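You operate a simulated robot arm through the tools that you are given. There is no shell and no other tool.

The job below is to be done with a simulated robot arm. You get a single attempt, and the scene is never put back.

## Task
Put the two plugs from the cabinet top in their wells, lock the drawers and latch the door.
Fine: the wells whose marks match their bands in the white cabinet's open drawer; shut it, then turn the key to locked. Set down upright: steel plug with blue bands, steel plug with green bands.

It is judged by the outcome, as a careful person would: the job done as asked, and still so three seconds after it is handed in. It fails if anything else is knocked over, pushed out of place, dropped, spilled or broken.

## Robot
A 6-joint arm with a fingered hand, fixed in place. Base frame: the origin is on the floor under the middle of its stand, x ahead of it, y to its left, z up; the work surface is at about z = 68.6. Units: cm, rad, N and s.
With the tool pointing down near the work surface it reaches from about 46 to 94 cm from the base axis. Its first joint turns from -2.897 to 2.897 rad. Payload 5 kg.
Tool frame: the origin (TCP) lies between the finger pads and is the grasp point; the fingertips stand 4.3 cm ahead of it; z points along the fingers, y is the line along which they close. The gripper opens to 14.4 cm; its body begins 5 cm behind the TCP. The gripper is a hand of 5 fingers: y runs from the thumb to the fingers, the wrist lies at [-2.1, -13.3, -23.3] in the tool frame.
Orientation is that of the tool frame in the base frame, as a unit quaternion [w, x, y, z]. With the fingers straight down and the wrist toward the robot, the tool's x, y and z point along [0, 1, 0], [1, 0, 0] and [0, 0, -1] of the base frame.

## Interface
- The arm moves only by the tool jog_arm. Its argument "series" is a list of rows, each a list of 6 numbers: the shift along the tool's x, y, z in cm, then the turn, a rotation vector about the tool's x, y, z in rad. In form: [[tx, ty, tz, rx, ry, rz], ...]. A call has 1 to 20 rows; each row shifts and turns the commanded pose from where the row before left it, along the tool's axes as they then stand. Each row takes 0.2 s and may step no farther than 5 cm and 0.15 rad from the row before; otherwise, the whole call is refused. Where a pose cannot be reached the arm comes as near as it can. A force on the tool above 60 N (or 10 N above the force at the start of the call, whichever is more), or a blocked arm, ends the call early, and 0.2 s more pass. In this call time passes only in rows, and 0.2 s behind the last. It gives the time, the measured TCP pose, the force on the tool (base axes), the opening and the grip force at its end, in the units of the frame above (readings bear some noise), with the torque about the TCP (base axes, N m) and any sound that the robot's microphone picked up.
- Cameras (640 x 400 px; columns grow to the right, rows downward): "scene" is fixed at [41.72, -64.56, 139.53]; the picture's right is [0.96, 0.28, 0.00], its down [0.09, -0.31, -0.95] and it looks along [-0.27, 0.91, -0.32] (base axes); focal length 351 px, centre (320, 200). "wrist" rides on the gripper at [8.6, -10.9, -16.8] in the tool frame; the picture's right is [-0.80, 0.28, -0.53], its down [-0.54, -0.73, 0.42] and it looks along [-0.27, 0.63, 0.73] (tool axes); focal length 275 px, centre (320, 200).
- get_image(camera): a new picture of that camera. It takes no simulated time.
- lift_body(by): slides the trunk up (or, below 0, down) by that many cm; the arm rides with it, the base frame stays. It gives what a move gives, with no picture.
- finger_targets(index, middle, ring, little, thumb_bend, thumb_turn): sets how far each is bent, from 0 (flat) to 1 (curled in); at 0.3 the hand is open as for a grip, at 0.7 the pads meet at the TCP. One left out holds its place. A second passes; each finger stops where it meets its share of the squeeze, and holds until it gets a number again. It is the only way to open and close the hand. It gives what a move gives, with no picture; readings hold the bend of each and the force on index, middle, ring, little, thumb and palm. thumb_turn goes from beside the hand (0) to across from the fingers (1), as for a grip.
- point_at(camera, pixels): for up to 12 pixels [column, row] of the newest picture of that camera ("zoom" is the newest enlarged one), the place [x, y, z] in the base frame of the surface seen there, good to about 0.3 cm, but the place of the scene camera against the robot may be out by one fixed shift of up to 2.5 cm in any direction. It takes no simulated time.
- close_up(camera, box): a new picture of the part [left, top, right, bottom] of that camera's present view, enlarged. It takes no simulated time.
- finish_job(): hands the job in; it is judged then, once.

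Unless the task says otherwise, let go and move clear before handing in.

The tools are called as a command line: name --pt "numbers of a row" for each row, then --argument value for the rest, lists and objects as JSON in quotes. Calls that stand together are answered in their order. jog_arm: Moves the arm, as the interface text tells. Its arguments: {"type":"object","properties":{"series":{"type":"array"}},"required":["series"]} The other tools are called the same way: lift_body (by) moves the trunk up or down; finger_targets (index, middle, ring, little, thumb_bend, thumb_turn) moves the fingers one by one; get_image (camera) takes a picture; point_at (camera, pixels) gives the place of the surface under pixels of a picture; close_up (camera, box) takes an enlarged picture of a part of a camera's view; finish_job () hands the job in.

At the start:

```text
time_s: 0.0
ee_pos: [15.04, 47.85, 123.32]
tool_rot: [0.0, 0.707, 0.707, -0.001]
wrist_force: [0.6, 0.5, 0.6]
ft_torque: [-0.03, -0.01, 0.0]
width: 14.38
grasp_force: 0.0
shape: jaw
bend: [0.3, 0.3, 0.3, 0.3, 0.3, 0.98]
finger forces: [0.0, 0.0, 0.0, 0.0, 0.0, 0.0]
trunk travel left (down, up): [-52.5, 6.5]
```

scene: 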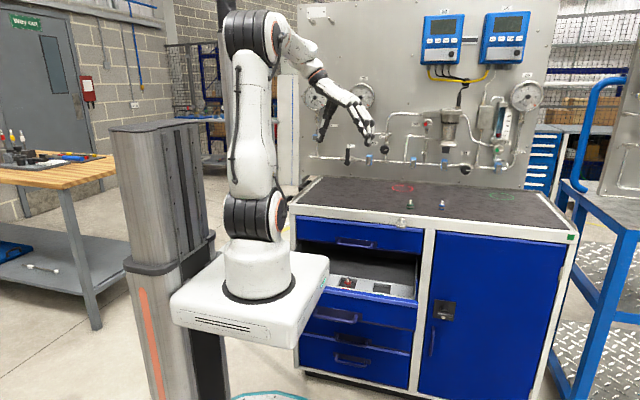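
wrist: 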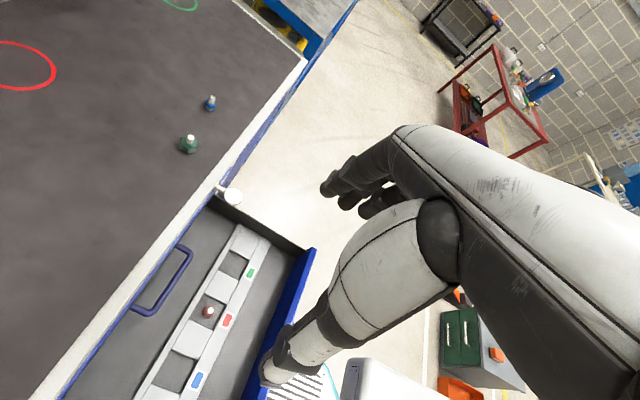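

The pictures show two small plugs on the cabinet top (scene about (410,204) and (442,204)), and an open drawer with marked wells (wrist about (200,310)). I'll look closer before moving.

close_up --camera "scene" --box '[280, 160, 480, 300]'

close_up --camera "wrist" --box '[80, 180, 340, 400]'

close_up --camera "wrist" --box '[150, 70, 270, 220]'

close_up --camera "scene" --box '[400, 220, 600, 400]'

```text
2.86 times, centred on (380, 230) of scene
```

zoom: 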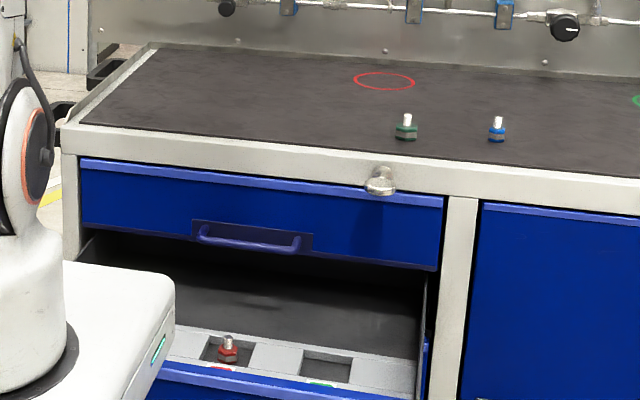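

```text
1.82 times, centred on (210, 290) of wrist
```

zoom: 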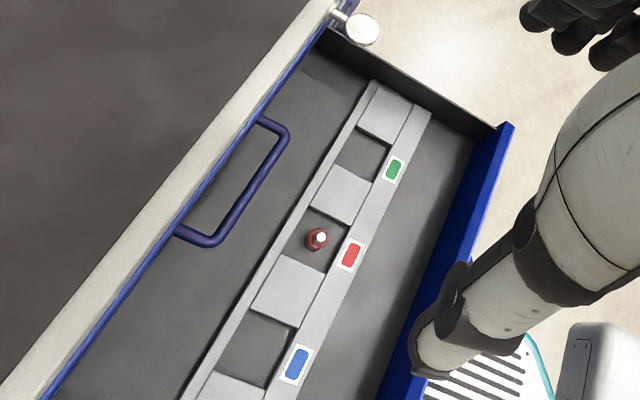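

```text
2.67 times, centred on (210, 145) of wrist
```

zoom: 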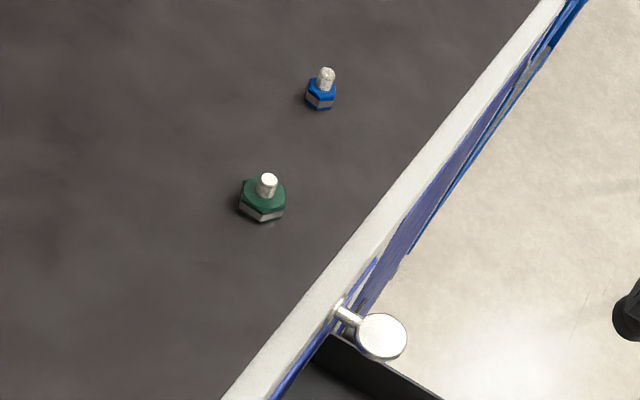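

```text
2.22 times, centred on (500, 310) of scene
```

zoom: 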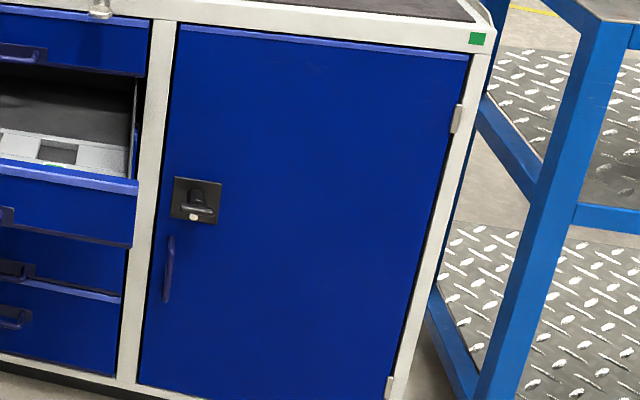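

The key sits at the top drawer's right (zoom (380,180)), and the door latch is a T handle at scene about (445,308). I'll now get coordinates of everything.

get_image --camera "scene"

point_at --camera "scene" --pixels '[[410, 207], [442, 207], [410, 202], [442, 202], [403, 222], [298, 208], [430, 228], [572, 237], [318, 178], [565, 210], [445, 310], [433, 343]]'

get_image --camera "wrist"

point_at --camera "wrist" --pixels '[[188, 147], [190, 138], [210, 105], [211, 98], [234, 196], [222, 187], [230, 265], [206, 316], [178, 372], [252, 270], [228, 320], [197, 381]]'

point_at --camera "wrist" --pixels '[[312, 250], [220, 200], [265, 240], [290, 280], [305, 60], [160, 250], [150, 310], [180, 340], [219, 295], [240, 250], [300, 255], [190, 250]]'

```text
taken
```

scene: 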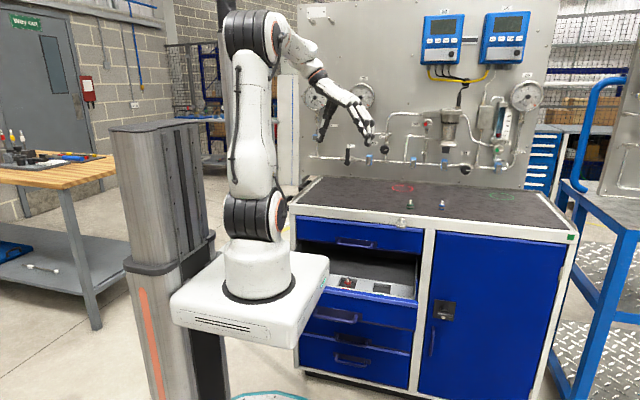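

```text
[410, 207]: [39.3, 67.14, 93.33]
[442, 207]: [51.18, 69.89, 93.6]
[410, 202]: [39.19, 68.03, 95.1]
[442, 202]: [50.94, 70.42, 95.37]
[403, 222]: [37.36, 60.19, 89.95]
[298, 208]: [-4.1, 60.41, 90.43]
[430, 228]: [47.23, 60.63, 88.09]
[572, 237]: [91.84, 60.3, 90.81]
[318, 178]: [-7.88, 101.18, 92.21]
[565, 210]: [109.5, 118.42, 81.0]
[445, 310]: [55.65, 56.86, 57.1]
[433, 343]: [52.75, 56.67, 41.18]
```

```text
taken
```

wrist: 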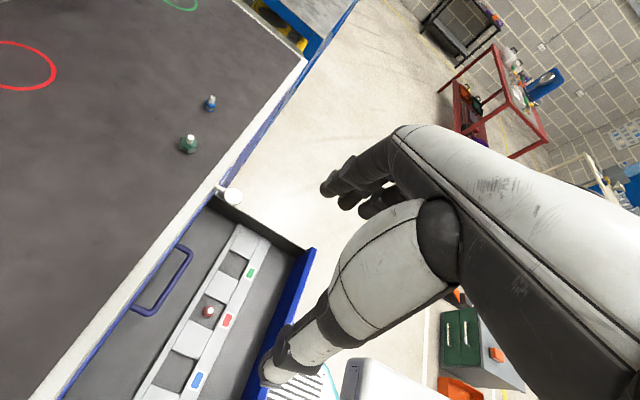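

```text
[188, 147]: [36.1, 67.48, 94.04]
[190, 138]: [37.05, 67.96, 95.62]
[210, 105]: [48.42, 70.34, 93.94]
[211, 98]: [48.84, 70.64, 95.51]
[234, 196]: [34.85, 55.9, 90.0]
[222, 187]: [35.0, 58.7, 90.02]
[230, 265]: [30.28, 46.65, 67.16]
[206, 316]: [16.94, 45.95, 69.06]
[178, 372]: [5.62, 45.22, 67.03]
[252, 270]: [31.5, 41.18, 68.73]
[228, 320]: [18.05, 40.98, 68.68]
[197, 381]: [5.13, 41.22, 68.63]
```

```text
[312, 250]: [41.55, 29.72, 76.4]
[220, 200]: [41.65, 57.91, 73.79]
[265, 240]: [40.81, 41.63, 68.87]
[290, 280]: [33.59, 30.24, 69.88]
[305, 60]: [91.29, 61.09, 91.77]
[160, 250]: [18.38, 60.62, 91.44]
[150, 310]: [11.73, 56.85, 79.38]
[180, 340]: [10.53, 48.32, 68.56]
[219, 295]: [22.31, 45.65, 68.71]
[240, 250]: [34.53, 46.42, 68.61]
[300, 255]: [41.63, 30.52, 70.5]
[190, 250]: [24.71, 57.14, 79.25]
```

Wrist-camera points put green plug near (36.5,67.6), blue near (48.6,70.4), tops z≈95.5, and wells near (30,46), (17,46), (5.5,45). I'll zoom in on key, latch, and plugs for detail.

close_up --camera "scene" --box '[380, 190, 460, 240]'

close_up --camera "scene" --box '[415, 285, 479, 325]'

close_up --camera "scene" --box '[290, 205, 440, 300]'

close_up --camera "wrist" --box '[200, 170, 264, 210]'

close_up --camera "wrist" --box '[160, 80, 240, 160]'

close_up --camera "wrist" --box '[240, 100, 640, 400]'

```text
8.00 times, centred on (420, 215) of scene
```

zoom: 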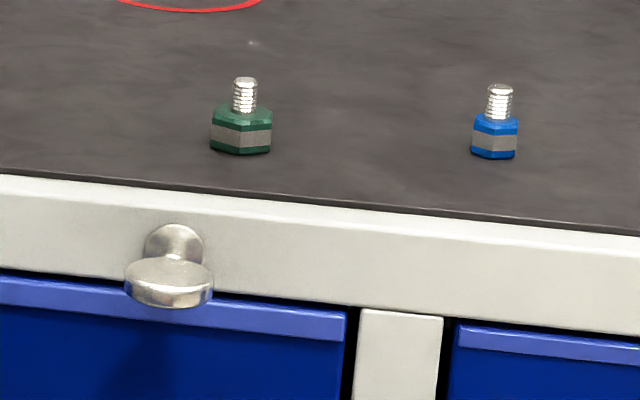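

```text
10.00 times, centred on (447, 305) of scene
```

zoom: 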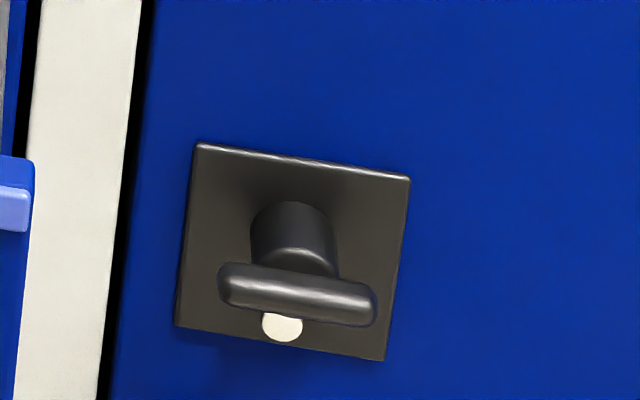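

```text
4.21 times, centred on (365, 252) of scene
```

zoom: 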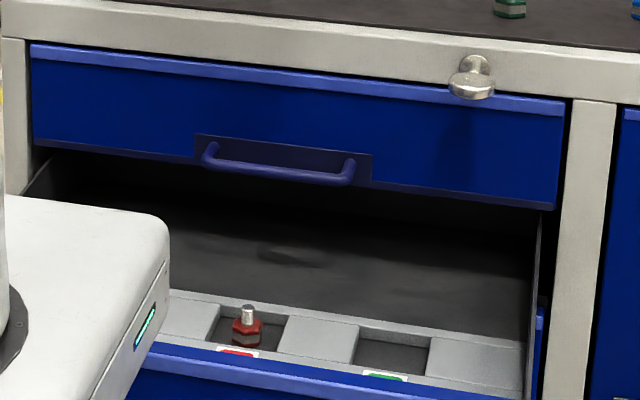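

```text
10.00 times, centred on (232, 190) of wrist
```

zoom: 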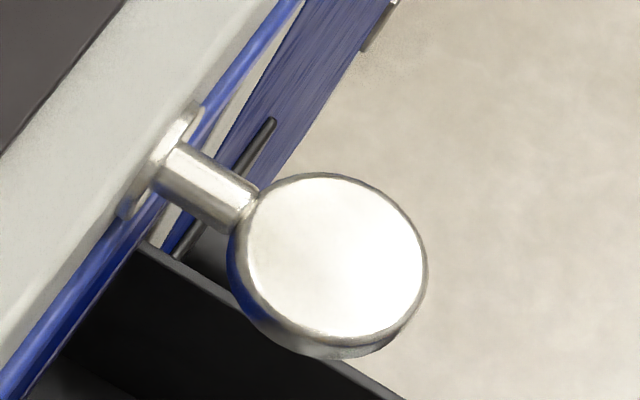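

```text
5.00 times, centred on (200, 120) of wrist
```

zoom: 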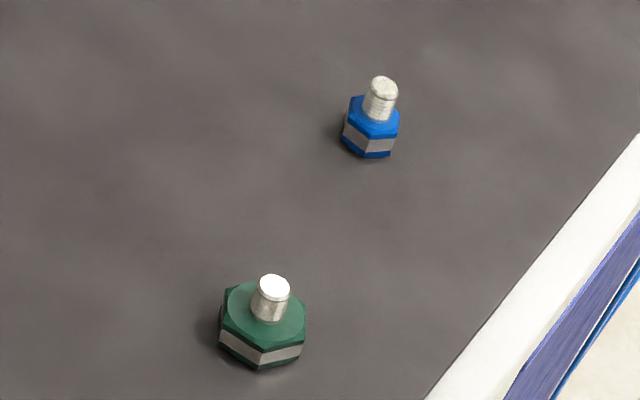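

```text
1.33 times, centred on (440, 250) of wrist
```

zoom: 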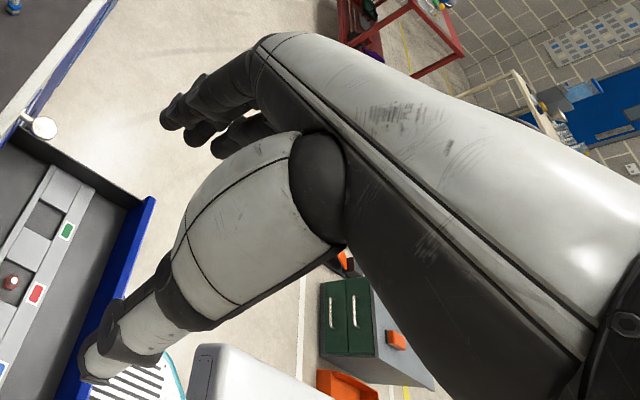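

The key bow is a flat horizontal disc near (35,56,90), and the latch is a T-bar near (53,57,57.6). Before moving, I'll test how the fingers close in free air to learn pinch geometry.

finger_targets --index 0.65 --middle 0.65 --ring 0.65 --little 0.65 --thumb_bend 0.65 --thumb_turn 1.0

get_image --camera "wrist"

close_up --camera "scene" --box '[290, 50, 418, 160]'

```text
time_s: 1.0
ee_pos: [14.91, 47.9, 123.31]
tool_rot: [-0.001, 0.707, 0.707, 0.0]
wrist_force: [0.7, -0.2, 0.2]
ft_torque: [0.01, 0.0, 0.0]
width: 2.58
grasp_force: 0.0
shape: fingers
bend: [0.65, 0.65, 0.65, 0.65, 0.65, 1.0]
finger forces: [0.0, 0.0, 0.0, 0.1, 0.1, 0.0]
trunk travel left (down, up): [-52.5, 6.5]
```

```text
taken
```

wrist: 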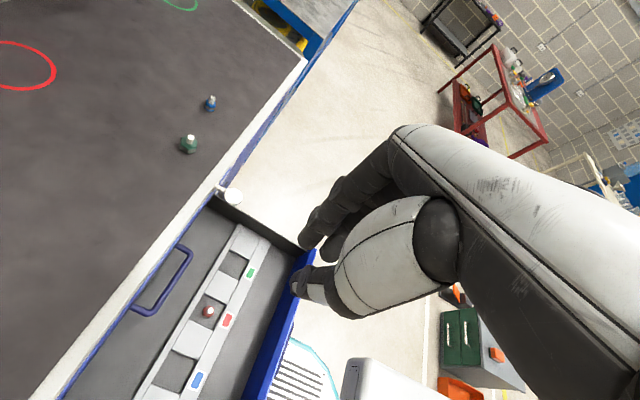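

```text
3.64 times, centred on (354, 105) of scene
```

zoom: 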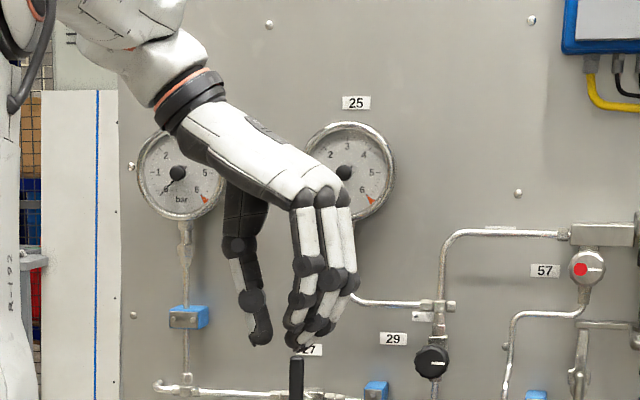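

With bends at 0.65 the gap is 2.6 cm: index tip at wrist (305,243), thumb tip at (300,285). I'll locate those tips in the base frame.

point_at --camera "wrist" --pixels '[[305, 243], [312, 230], [308, 236], [302, 275], [297, 293], [320, 280], [328, 248], [330, 225], [345, 200]]'

close_up --camera "wrist" --box '[270, 180, 398, 320]'

get_image --camera "scene"

point_at --camera "scene" --pixels '[[338, 144], [346, 142], [350, 144], [355, 138], [335, 133], [341, 132]]'

```text
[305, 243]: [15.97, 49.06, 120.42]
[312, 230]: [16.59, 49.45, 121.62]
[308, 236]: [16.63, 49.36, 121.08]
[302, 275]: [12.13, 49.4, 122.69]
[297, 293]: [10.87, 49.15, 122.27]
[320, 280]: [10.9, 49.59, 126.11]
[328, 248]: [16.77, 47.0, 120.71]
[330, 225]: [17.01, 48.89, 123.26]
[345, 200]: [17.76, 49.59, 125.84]
```

```text
2.86 times, centred on (334, 250) of wrist
```

zoom: 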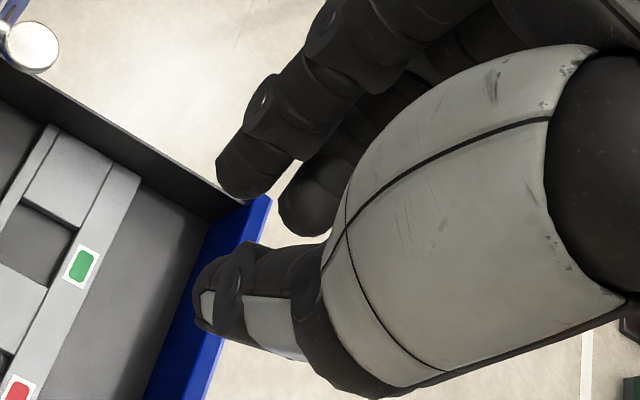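

```text
taken
```

scene: 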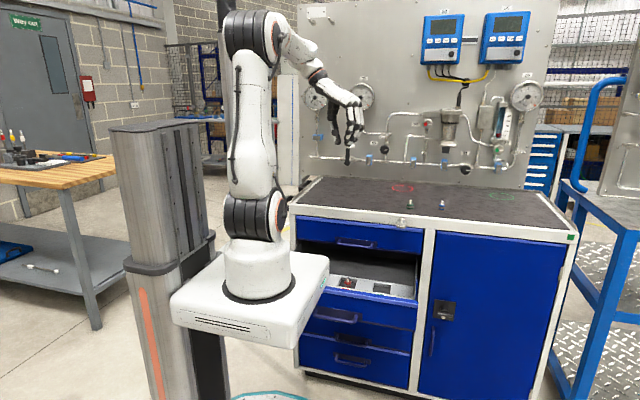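

```text
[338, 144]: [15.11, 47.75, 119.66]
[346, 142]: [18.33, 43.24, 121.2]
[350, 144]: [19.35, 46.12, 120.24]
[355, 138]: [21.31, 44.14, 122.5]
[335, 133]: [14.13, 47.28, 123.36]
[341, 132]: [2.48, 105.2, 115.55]
```

Index and thumb oppose each other near tool x≈0, with tips about 3.5–4 cm below the TCP. Next I'll measure the robot's base box against the drawer, plus the well corners and cabinet-top height.

point_at --camera "scene" --pixels '[[326, 260], [300, 318], [220, 256], [176, 295], [328, 275], [335, 292], [350, 294], [412, 299], [325, 283], [330, 290], [260, 255], [300, 252]]'

close_up --camera "wrist" --box '[110, 200, 310, 400]'

point_at --camera "wrist" --pixels '[[236, 226], [271, 239], [150, 399], [200, 160], [170, 130], [225, 110], [240, 280], [270, 255], [255, 285], [225, 340], [285, 300], [275, 330]]'

```text
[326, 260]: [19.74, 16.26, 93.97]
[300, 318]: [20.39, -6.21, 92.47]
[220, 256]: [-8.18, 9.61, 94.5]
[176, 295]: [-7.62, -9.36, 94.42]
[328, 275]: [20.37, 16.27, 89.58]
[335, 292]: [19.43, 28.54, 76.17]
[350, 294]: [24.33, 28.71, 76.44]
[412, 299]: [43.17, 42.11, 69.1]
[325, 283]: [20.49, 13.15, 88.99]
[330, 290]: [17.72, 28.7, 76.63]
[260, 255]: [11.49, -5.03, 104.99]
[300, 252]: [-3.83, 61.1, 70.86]
```

```text
2.00 times, centred on (210, 300) of wrist
```

zoom: 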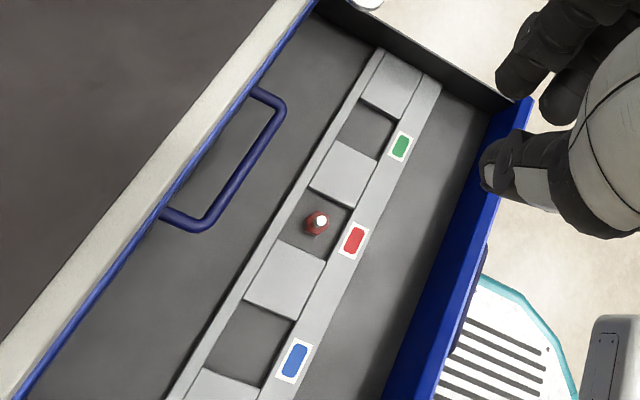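

```text
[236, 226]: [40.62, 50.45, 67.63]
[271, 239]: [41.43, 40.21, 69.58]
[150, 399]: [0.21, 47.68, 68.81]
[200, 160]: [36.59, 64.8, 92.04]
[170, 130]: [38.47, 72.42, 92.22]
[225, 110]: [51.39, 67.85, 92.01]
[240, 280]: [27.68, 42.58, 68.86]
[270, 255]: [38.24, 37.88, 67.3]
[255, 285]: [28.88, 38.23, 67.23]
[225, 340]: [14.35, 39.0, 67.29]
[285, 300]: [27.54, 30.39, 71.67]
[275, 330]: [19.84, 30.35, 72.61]
```

The cabinet top is z≈92.0 and the plug tops z≈95.5, and the base box stays 12 cm clear of the drawer. I'll measure the well outlines.

close_up --camera "wrist" --box '[200, 235, 264, 275]'

point_at --camera "zoom" --pixels '[[320, 150], [400, 200], [250, 250], [350, 300], [300, 200], [480, 250], [420, 330], [240, 120]]'

close_up --camera "wrist" --box '[144, 340, 224, 400]'

point_at --camera "zoom" --pixels '[[320, 150], [400, 200], [250, 250], [350, 300], [300, 200], [480, 250], [420, 330], [240, 120]]'

```text
10.00 times, centred on (232, 255) of wrist
```

zoom: 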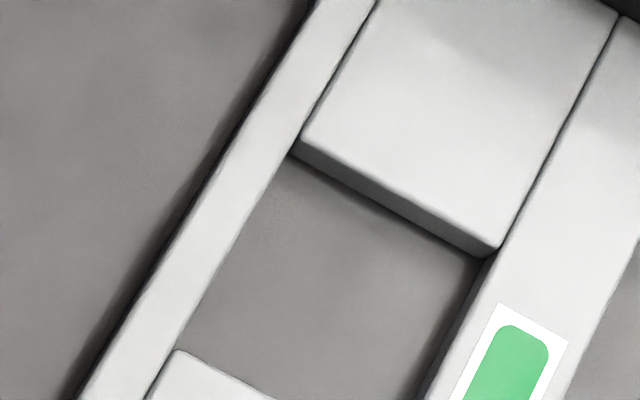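

```text
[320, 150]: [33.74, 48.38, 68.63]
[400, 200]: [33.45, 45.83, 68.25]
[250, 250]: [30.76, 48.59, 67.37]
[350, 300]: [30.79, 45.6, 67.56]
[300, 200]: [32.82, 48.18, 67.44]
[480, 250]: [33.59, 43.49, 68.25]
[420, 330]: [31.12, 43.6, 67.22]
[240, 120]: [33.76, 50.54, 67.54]
```

```text
6.67 times, centred on (184, 370) of wrist
```

zoom: 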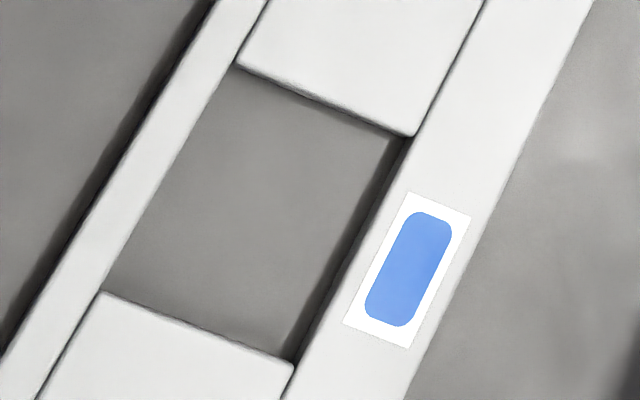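

```text
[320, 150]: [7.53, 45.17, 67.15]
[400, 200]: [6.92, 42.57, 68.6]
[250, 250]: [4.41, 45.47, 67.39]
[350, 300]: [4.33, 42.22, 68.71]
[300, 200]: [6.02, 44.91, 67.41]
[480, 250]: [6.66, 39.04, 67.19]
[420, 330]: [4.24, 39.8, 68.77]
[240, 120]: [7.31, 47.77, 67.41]
```

Wells are about 5.5 cm square and 1.3 cm deep (floor z≈67.3, tray top 68.6), so a stem pinch keeps the fingertips above the tray. I'll open the pinch somewhat, curl ring and little away, and check the shape.

finger_targets --index 0.52 --middle 0.52 --ring 1.0 --little 1.0 --thumb_bend 0.55 --thumb_turn 1.0

close_up --camera "scene" --box '[300, 70, 400, 160]'

close_up --camera "wrist" --box '[240, 140, 480, 360]'

```text
time_s: 2.0
ee_pos: [14.85, 47.8, 123.4]
tool_rot: [0.0, 0.707, 0.707, 0.0]
wrist_force: [0.6, -0.2, -0.2]
ft_torque: [0.01, -0.01, 0.0]
width: 6.49
grasp_force: 0.1
shape: fingers
bend: [0.52, 0.52, 1.0, 1.0, 0.55, 1.0]
finger forces: [0.0, 0.1, 0.0, 0.1, 0.0, 0.1]
trunk travel left (down, up): [-52.5, 6.5]
```

```text
4.44 times, centred on (350, 115) of scene
```

zoom: 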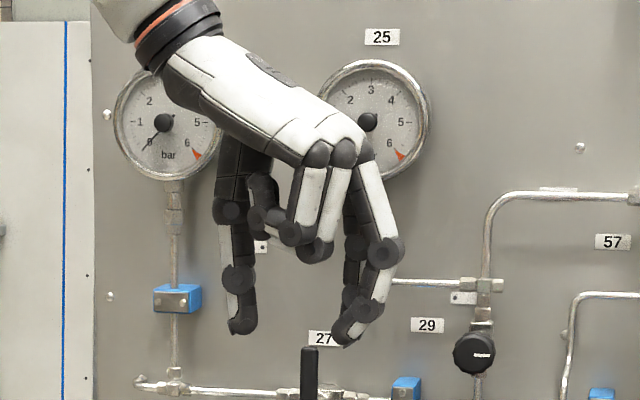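

```text
1.82 times, centred on (360, 250) of wrist
```

zoom: 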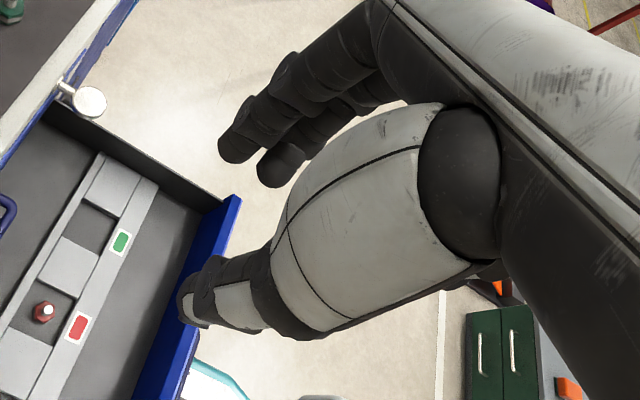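

The ring and little fingers curl up clear and the pinch is open 6.5 cm. I'll move horizontally at this safe height to above the green plug.

jog_arm --pt "2.75 3.13 0 0 0 0" --pt "2.75 3.13 0 0 0 0" --pt "2.75 3.13 0 0 0 0" --pt "2.75 3.13 0 0 0 0" --pt "2.75 3.13 0 0 0 0" --pt "2.75 3.13 0 0 0 0" --pt "2.75 3.13 0 0 0 0"

get_image --camera "wrist"

get_image --camera "scene"

```text
time_s: 3.6
ee_pos: [37.1, 67.08, 123.21]
tool_rot: [0.001, 0.707, 0.707, -0.001]
wrist_force: [-0.6, 0.4, -0.1]
ft_torque: [-0.02, -0.02, 0.03]
width: 6.56
grasp_force: 0.0
shape: fingers
bend: [0.52, 0.52, 1.0, 1.0, 0.55, 1.0]
finger forces: [0.0, 0.1, 0.0, 0.1, 0.0, 0.0]
trunk travel left (down, up): [-52.5, 6.5]
```

```text
taken
```

wrist: 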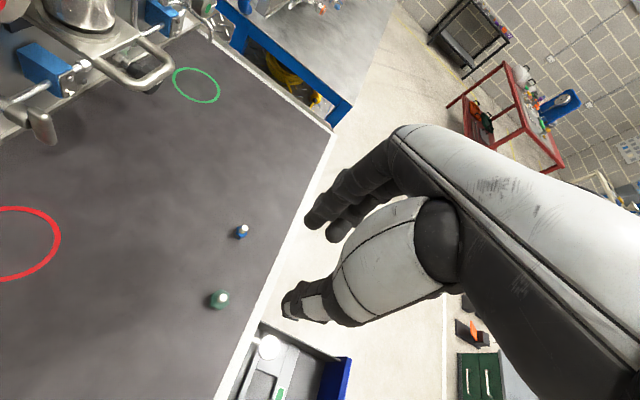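

```text
taken
```

scene: 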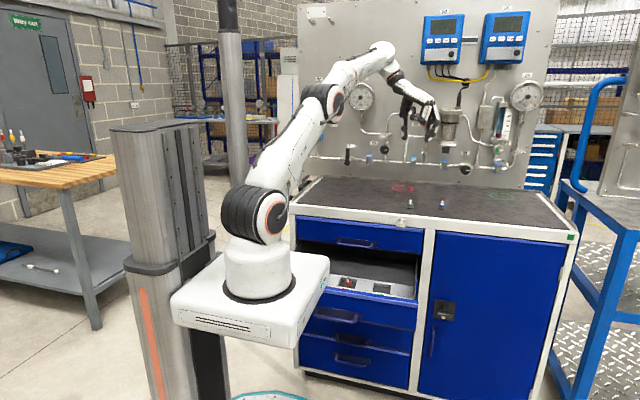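

The arm reached (37.1,67.1,123.2); the green plug shows at wrist (220,299) and blue at (242,231). I'll zoom for precise plug positions.

close_up --camera "wrist" --box '[196, 280, 244, 320]'

point_at --camera "wrist" --pixels '[[223, 297], [218, 302], [222, 300], [224, 296], [244, 227], [240, 234], [242, 230], [205, 298], [240, 250], [222, 290]]'

close_up --camera "wrist" --box '[222, 215, 262, 245]'

close_up --camera "scene" --box '[380, 180, 470, 240]'

```text
10.00 times, centred on (220, 300) of wrist
```

zoom: 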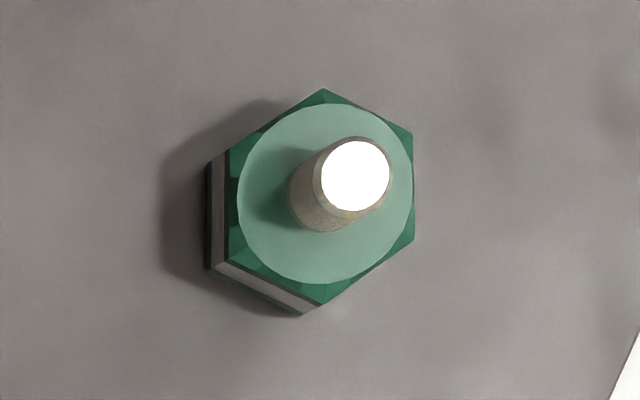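

```text
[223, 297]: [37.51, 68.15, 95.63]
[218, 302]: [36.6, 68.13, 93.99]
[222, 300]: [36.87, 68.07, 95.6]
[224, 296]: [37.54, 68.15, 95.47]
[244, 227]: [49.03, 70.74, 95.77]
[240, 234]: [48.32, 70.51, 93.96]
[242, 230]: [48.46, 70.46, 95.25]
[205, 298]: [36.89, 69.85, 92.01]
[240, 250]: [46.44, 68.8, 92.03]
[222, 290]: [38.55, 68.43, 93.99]
```

```text
13.33 times, centred on (242, 230) of wrist
```

zoom: 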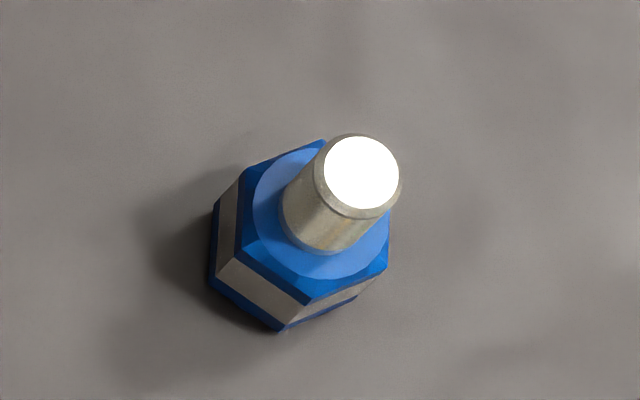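

```text
6.67 times, centred on (425, 210) of scene
```

zoom: 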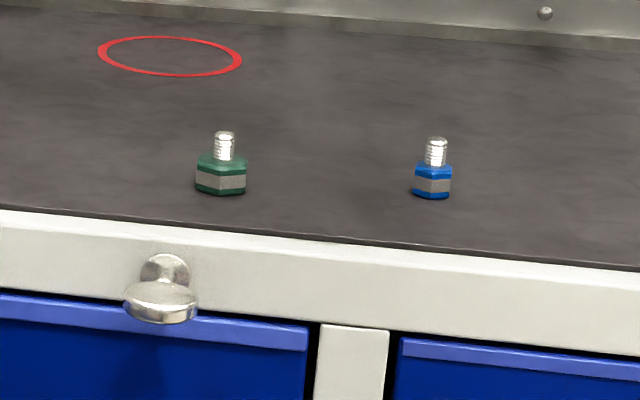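

Green plug: stem axis near (37.3,68.1), stem top z=95.6, body top z=94.0. I'll lower the trunk 19 cm, which leaves the fingertips about 4 cm above the stem, then check alignment.

lift_body --by -19

get_image --camera "wrist"

close_up --camera "scene" --box '[370, 150, 470, 230]'

```text
time_s: 5.7
ee_pos: [36.97, 66.98, 104.35]
tool_rot: [0.0, 0.707, 0.707, 0.0]
wrist_force: [0.1, 1.1, -0.1]
ft_torque: [0.01, 0.0, -0.02]
width: 6.54
grasp_force: 0.0
shape: fingers
bend: [0.52, 0.52, 1.0, 1.0, 0.55, 1.0]
finger forces: [0.1, 0.1, 0.0, 0.0, 0.0, 0.0]
trunk travel left (down, up): [-33.5, 25.5]
```

```text
taken
```

wrist: 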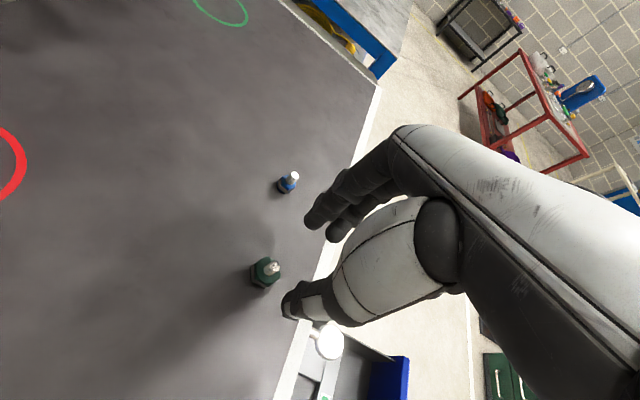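

```text
5.00 times, centred on (420, 190) of scene
```

zoom: 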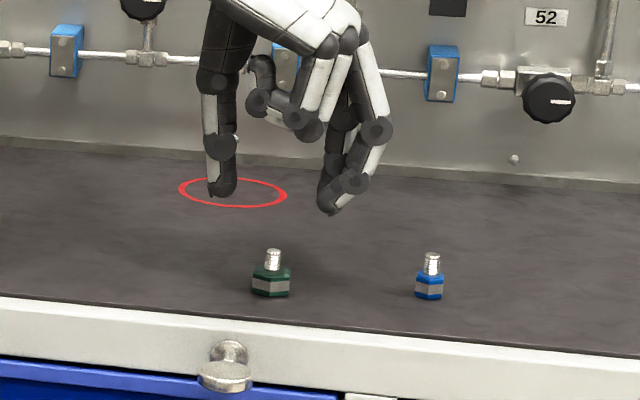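

From the closer view I'll refine the green stem position and the fingertip positions in the same wrist picture.

close_up --camera "wrist" --box '[236, 190, 364, 330]'

point_at --camera "zoom" --pixels '[[262, 222], [258, 236], [245, 232], [270, 245], [222, 250], [380, 105], [370, 92], [430, 130], [352, 325], [345, 300], [330, 335], [420, 145]]'

```text
2.86 times, centred on (300, 260) of wrist
```

zoom: 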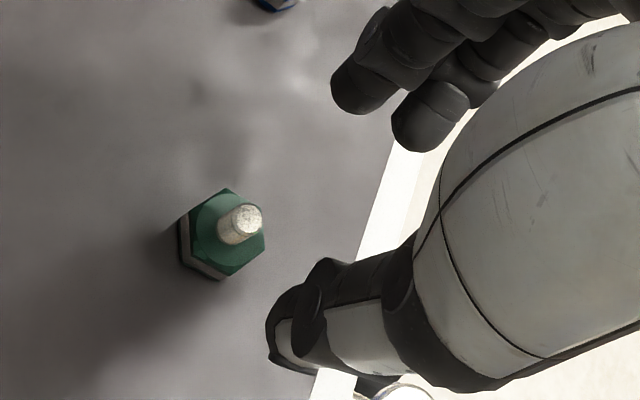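

```text
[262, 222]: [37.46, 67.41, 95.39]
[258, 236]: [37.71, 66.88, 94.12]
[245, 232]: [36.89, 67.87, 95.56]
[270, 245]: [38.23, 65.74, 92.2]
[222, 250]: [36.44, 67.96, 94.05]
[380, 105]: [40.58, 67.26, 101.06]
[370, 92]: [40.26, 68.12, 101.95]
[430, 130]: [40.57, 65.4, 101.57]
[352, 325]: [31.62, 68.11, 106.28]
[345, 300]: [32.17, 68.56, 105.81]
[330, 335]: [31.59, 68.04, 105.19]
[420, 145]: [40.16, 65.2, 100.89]
```

Stem axis is about (37.25,67.95) and index tip bottom is ~3.85 cm under the TCP. I'll shift +0.7 in y and +0.28 in x, then descend 6 cm so the tips sit just above the body top.

jog_arm --pt "0.7 0.28 0 0 0 0" --pt "0 0 2 0 0 0" --pt "0 0 2 0 0 0" --pt "0 0 1.2 0 0 0" --pt "0 0 0.8 0 0 0"

close_up --camera "wrist" --box '[236, 190, 364, 330]'

close_up --camera "scene" --box '[380, 170, 450, 226]'

```text
time_s: 6.9
ee_pos: [37.25, 67.68, 98.24]
tool_rot: [0.0, 0.708, 0.707, 0.0]
wrist_force: [1.2, -0.3, -0.2]
ft_torque: [0.02, -0.03, 0.03]
width: 6.53
grasp_force: 0.0
shape: fingers
bend: [0.52, 0.52, 1.0, 1.0, 0.55, 1.0]
finger forces: [0.0, 0.0, 0.0, 0.0, 0.0, 0.0]
trunk travel left (down, up): [-33.5, 25.5]
```

```text
2.86 times, centred on (300, 260) of wrist
```

zoom: 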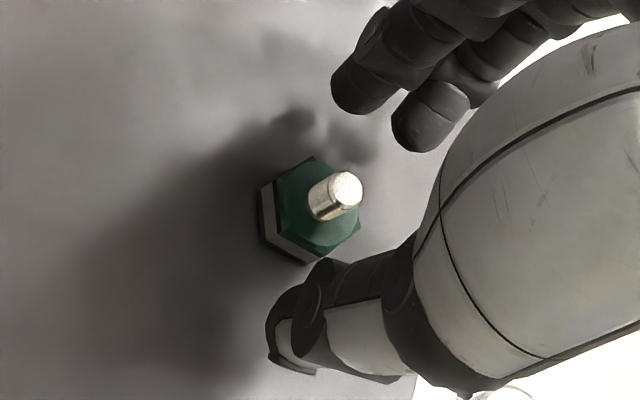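

```text
7.14 times, centred on (415, 198) of scene
```

zoom: 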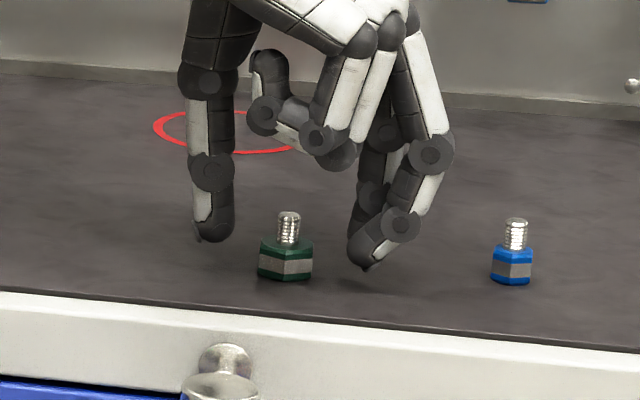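

The thumb tip (scene zoom (213,240)) is level with the stem base and the stem lies between thumb and index. I'll narrow the pinch partway and check alignment before squeezing.

finger_targets --index 0.63 --thumb_bend 0.63

close_up --camera "wrist" --box '[236, 190, 364, 330]'

close_up --camera "scene" --box '[385, 175, 441, 220]'

```text
time_s: 7.9
ee_pos: [37.21, 67.59, 98.38]
tool_rot: [0.0, 0.707, 0.707, 0.001]
wrist_force: [-0.3, 0.1, -0.5]
ft_torque: [-0.01, 0.02, 0.04]
width: 3.25
grasp_force: 0.1
shape: fingers
bend: [0.63, 0.52, 1.0, 1.0, 0.63, 1.0]
finger forces: [0.0, 0.0, 0.1, 0.0, 0.0, 0.1]
trunk travel left (down, up): [-33.5, 25.5]
```

```text
2.86 times, centred on (300, 260) of wrist
```

zoom: 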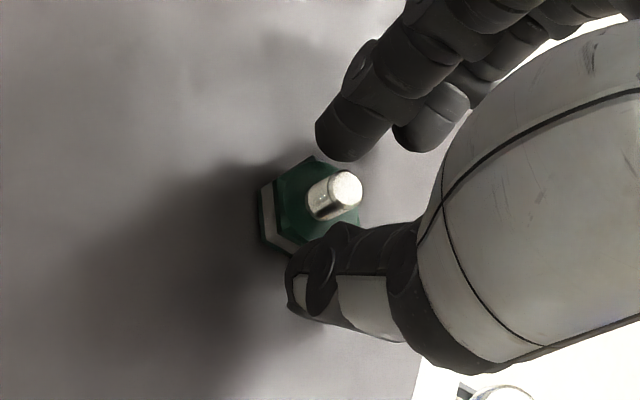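

```text
8.89 times, centred on (413, 198) of scene
```

zoom: 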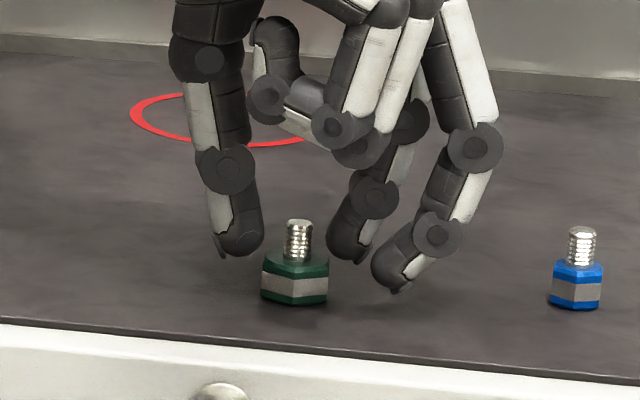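

Both tips are just above the body shoulder with the stem between them, slightly nearer the index side. I'll shift +0.15 cm in tool y and close the pinch.

jog_arm --pt "0 0.15 0 0 0 0"

finger_targets --index 0.75 --thumb_bend 0.75

close_up --camera "wrist" --box '[236, 190, 364, 330]'

close_up --camera "scene" --box '[385, 175, 441, 220]'

```text
time_s: 8.3
ee_pos: [37.36, 67.73, 98.39]
tool_rot: [0.0, 0.707, 0.707, 0.0]
wrist_force: [-1.3, 0.1, -1.0]
ft_torque: [0.02, -0.04, 0.02]
width: 3.24
grasp_force: 0.1
shape: fingers
bend: [0.63, 0.52, 1.0, 1.0, 0.63, 1.0]
finger forces: [0.0, 0.0, 0.1, 0.0, 0.0, 0.1]
trunk travel left (down, up): [-33.5, 25.5]
```

```text
time_s: 9.3
ee_pos: [37.39, 67.77, 98.4]
tool_rot: [0.0, 0.707, 0.707, 0.0]
wrist_force: [0.1, -0.3, -0.5]
ft_torque: [0.0, 0.0, 0.01]
width: 1.2
grasp_force: 11.2
shape: fingers
bend: [0.72, 0.52, 1.0, 1.0, 0.71, 1.0]
finger forces: [10.9, 0.0, 0.0, 0.1, 10.8, 0.0]
trunk travel left (down, up): [-33.5, 25.5]
```

```text
2.86 times, centred on (300, 260) of wrist
```

zoom: 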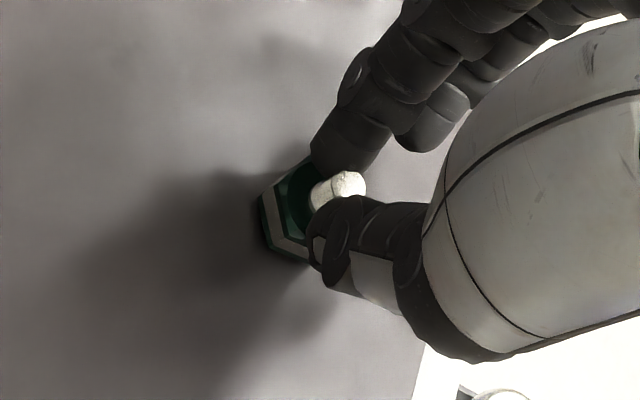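

```text
8.89 times, centred on (413, 198) of scene
```

zoom: 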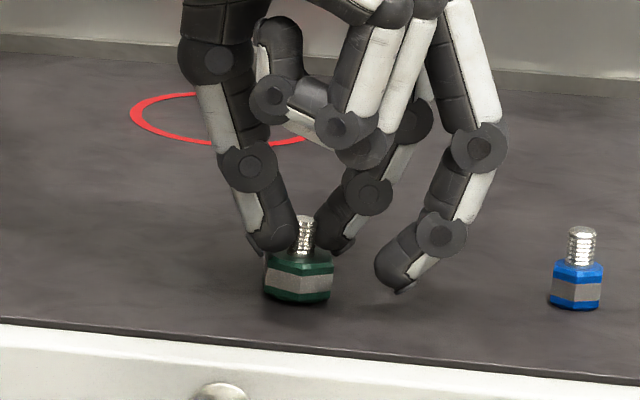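

The pinch holds the stem: width 1.2 cm with about 11 N on index and thumb. I'll lift 3 cm gently and check it hangs upright.

jog_arm --pt "0 0 -0.5 0 0 0" --pt "0 0 -0.8 0 0 0" --pt "0 0 -1.2 0 0 0" --pt "0 0 -1.5 0 0 0"

close_up --camera "wrist" --box '[236, 190, 364, 330]'

close_up --camera "scene" --box '[385, 165, 441, 220]'

```text
time_s: 10.3
ee_pos: [37.41, 67.65, 102.25]
tool_rot: [0.001, 0.707, 0.707, -0.001]
wrist_force: [0.1, 0.3, -0.7]
ft_torque: [0.0, -0.03, 0.0]
width: 1.22
grasp_force: 10.8
shape: fingers
bend: [0.72, 0.52, 1.0, 1.0, 0.71, 1.0]
finger forces: [10.8, 0.0, 0.1, 0.1, 10.8, 0.0]
trunk travel left (down, up): [-33.5, 25.5]
```

```text
2.86 times, centred on (300, 260) of wrist
```

zoom: 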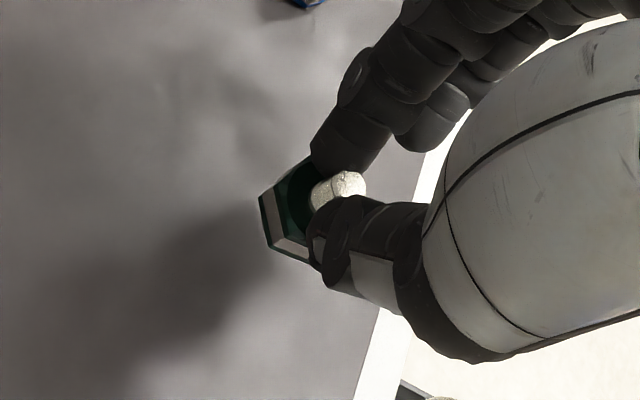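

```text
7.27 times, centred on (413, 192) of scene
```

zoom: 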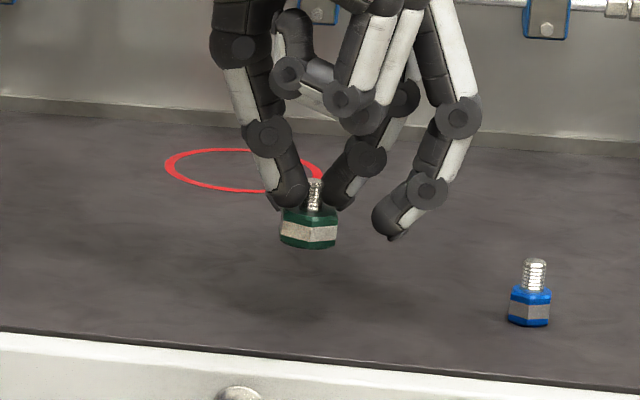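

The plug hangs upright and secure. I'll carry it over the cabinet edge to above the green well at about (30.4,45.8), staying at z≈102.

jog_arm --pt "-1.5 -0.5 0 0 0 0" --pt "-2.5 -0.8 0 0 0 0" --pt "-3.0 -0.95 0 0 0 0" --pt "-3.0 -0.95 0 0 0 0" --pt "-3.0 -0.95 0 0 0 0" --pt "-3.0 -0.95 0 0 0 0" --pt "-3.0 -0.95 0 0 0 0" --pt "-2.0 -0.65 0 0 0 0" --pt "-0.9 -0.3 0 0 0 0"

get_image --camera "wrist"

get_image --camera "scene"

```text
time_s: 12.3
ee_pos: [30.46, 45.74, 102.36]
tool_rot: [-0.001, 0.707, 0.707, 0.0]
wrist_force: [0.2, -0.1, -0.7]
ft_torque: [0.0, 0.02, -0.02]
width: 1.22
grasp_force: 10.9
shape: fingers
bend: [0.72, 0.52, 1.0, 1.0, 0.71, 1.0]
finger forces: [11.1, 0.0, 0.0, 0.0, 11.0, 0.1]
trunk travel left (down, up): [-33.5, 25.5]
```

```text
taken
```

wrist: 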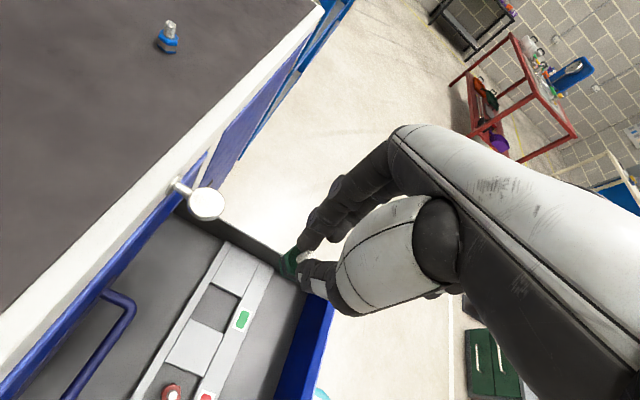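

```text
taken
```

scene: 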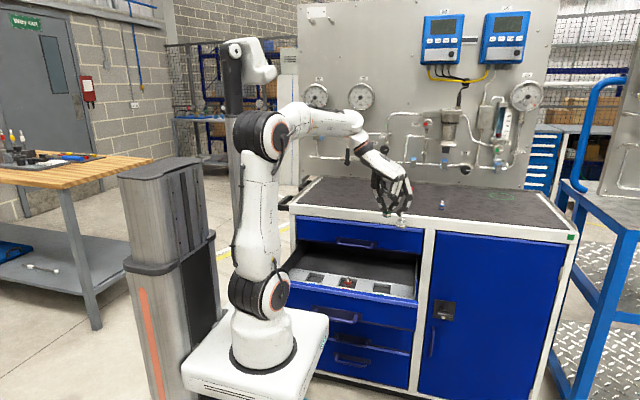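

The TCP is at (30.5,45.7,102.4) with the plug held; the green well shows near wrist (217,302). I'll measure its four edges.

close_up --camera "wrist" --box '[172, 270, 268, 340]'

point_at --camera "zoom" --pixels '[[300, 100], [245, 100], [420, 170], [390, 260], [180, 240], [350, 310], [320, 200], [435, 155], [270, 130], [300, 290], [370, 200], [230, 210]]'

```text
5.71 times, centred on (220, 305) of wrist
```

zoom: 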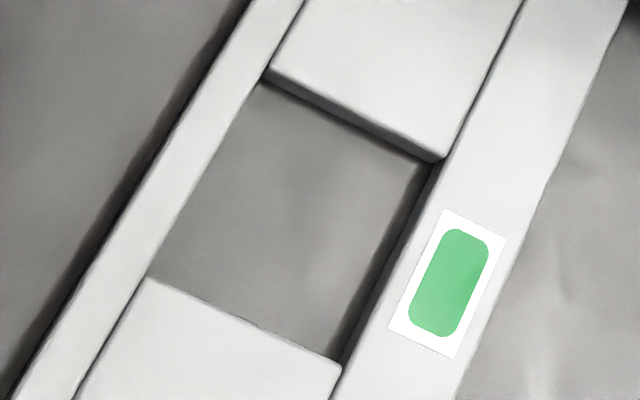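

```text
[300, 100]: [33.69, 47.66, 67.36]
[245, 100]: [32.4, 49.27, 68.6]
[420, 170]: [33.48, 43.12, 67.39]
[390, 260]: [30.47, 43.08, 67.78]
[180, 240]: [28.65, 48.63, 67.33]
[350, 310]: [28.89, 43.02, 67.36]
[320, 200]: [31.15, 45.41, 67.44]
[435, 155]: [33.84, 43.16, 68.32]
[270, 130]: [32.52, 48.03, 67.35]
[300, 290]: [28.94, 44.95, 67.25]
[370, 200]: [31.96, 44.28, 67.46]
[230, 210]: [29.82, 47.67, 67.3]
```

Green well spans x 27.4–33.8, y 43.0–48.8 (centre (30.6,45.9)), so the plug is already centred over it. I'll lower with the trunk in two stages.

lift_body --by -16

get_image --camera "scene"

get_image --camera "wrist"

```text
time_s: 14.1
ee_pos: [30.4, 45.79, 86.22]
tool_rot: [0.0, 0.708, 0.707, -0.001]
wrist_force: [0.0, -0.3, -1.0]
ft_torque: [0.0, 0.02, -0.02]
width: 1.18
grasp_force: 11.2
shape: fingers
bend: [0.72, 0.52, 1.0, 1.0, 0.71, 1.0]
finger forces: [11.2, 0.0, 0.0, 0.0, 10.9, 0.0]
trunk travel left (down, up): [-17.5, 41.5]
```

```text
taken
```

scene: 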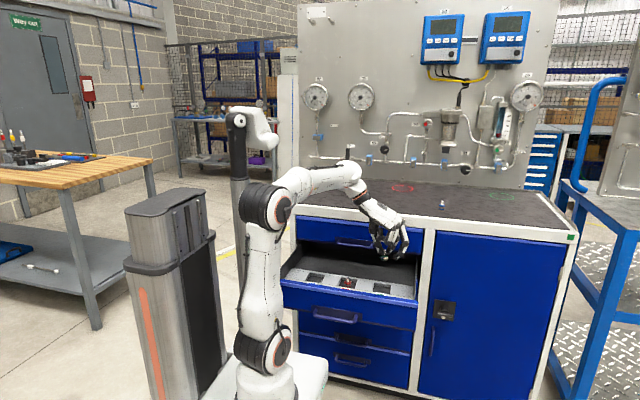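

```text
taken
```

wrist: 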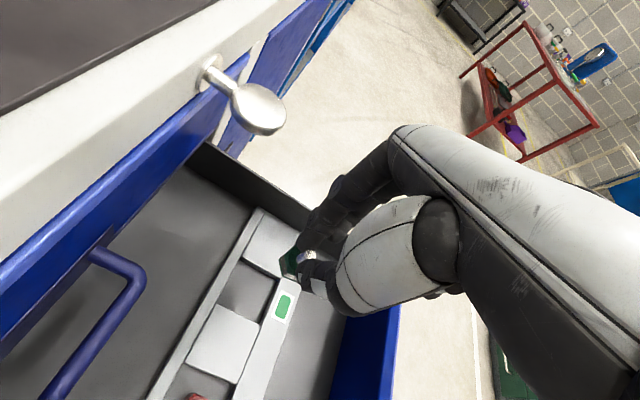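

Everything is clear so far, with the plug still held over the well. I'll lower another 9.5 cm.

lift_body --by -9.5

get_image --camera "wrist"

close_up --camera "scene" --box '[290, 190, 430, 310]'

```text
time_s: 15.4
ee_pos: [30.37, 45.71, 76.83]
tool_rot: [0.0, 0.707, 0.707, -0.001]
wrist_force: [0.7, 0.5, -1.5]
ft_torque: [-0.02, 0.0, 0.0]
width: 1.22
grasp_force: 11.1
shape: fingers
bend: [0.72, 0.52, 1.0, 1.0, 0.71, 1.0]
finger forces: [11.1, 0.0, 0.1, 0.0, 10.9, 0.0]
trunk travel left (down, up): [-8.0, 51.0]
```

```text
taken
```

wrist: 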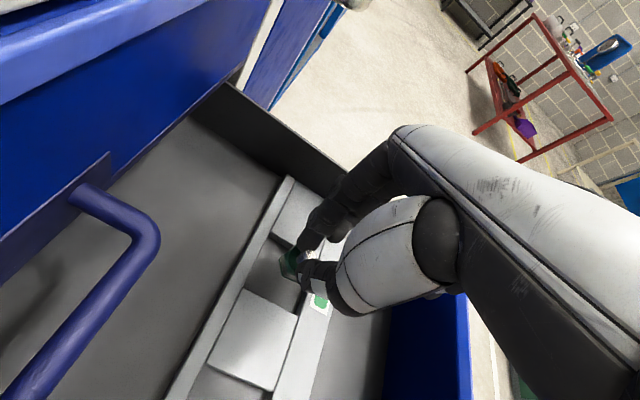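

```text
3.33 times, centred on (360, 250) of scene
```

zoom: 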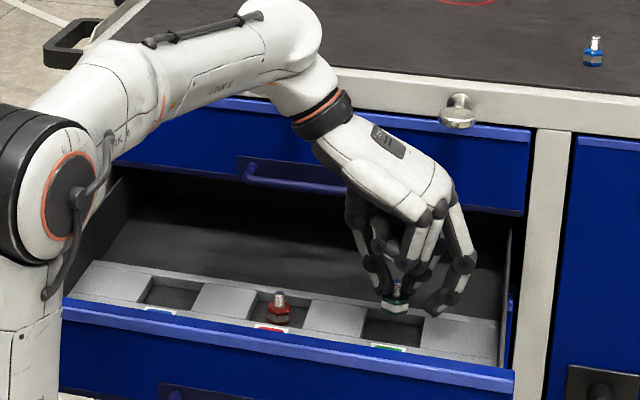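

The plug is just above the well. I'll zoom in to verify position relative to the well before the last 3 cm.

close_up --camera "wrist" --box '[220, 180, 380, 320]'

close_up --camera "scene" --box '[360, 250, 432, 305]'

```text
2.86 times, centred on (300, 250) of wrist
```

zoom: 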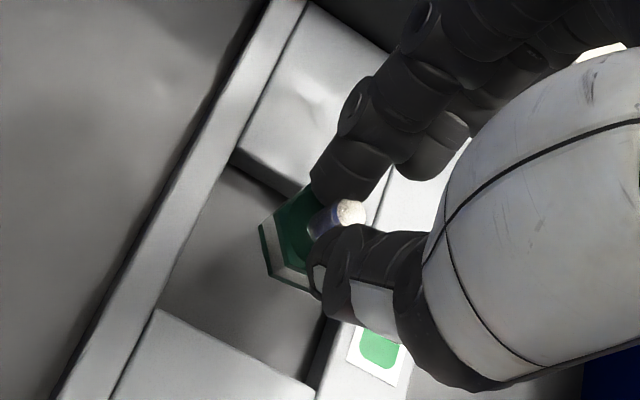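

```text
7.27 times, centred on (396, 278) of scene
```

zoom: 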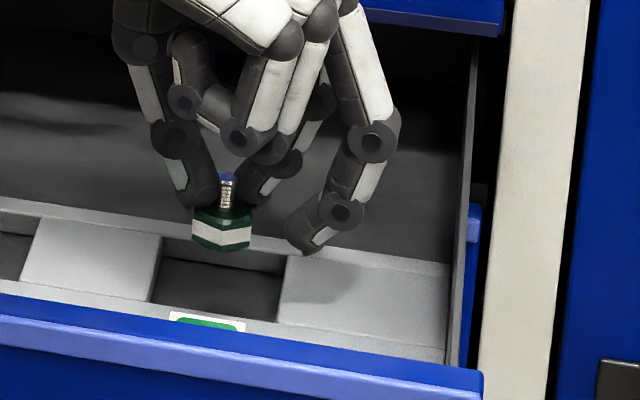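

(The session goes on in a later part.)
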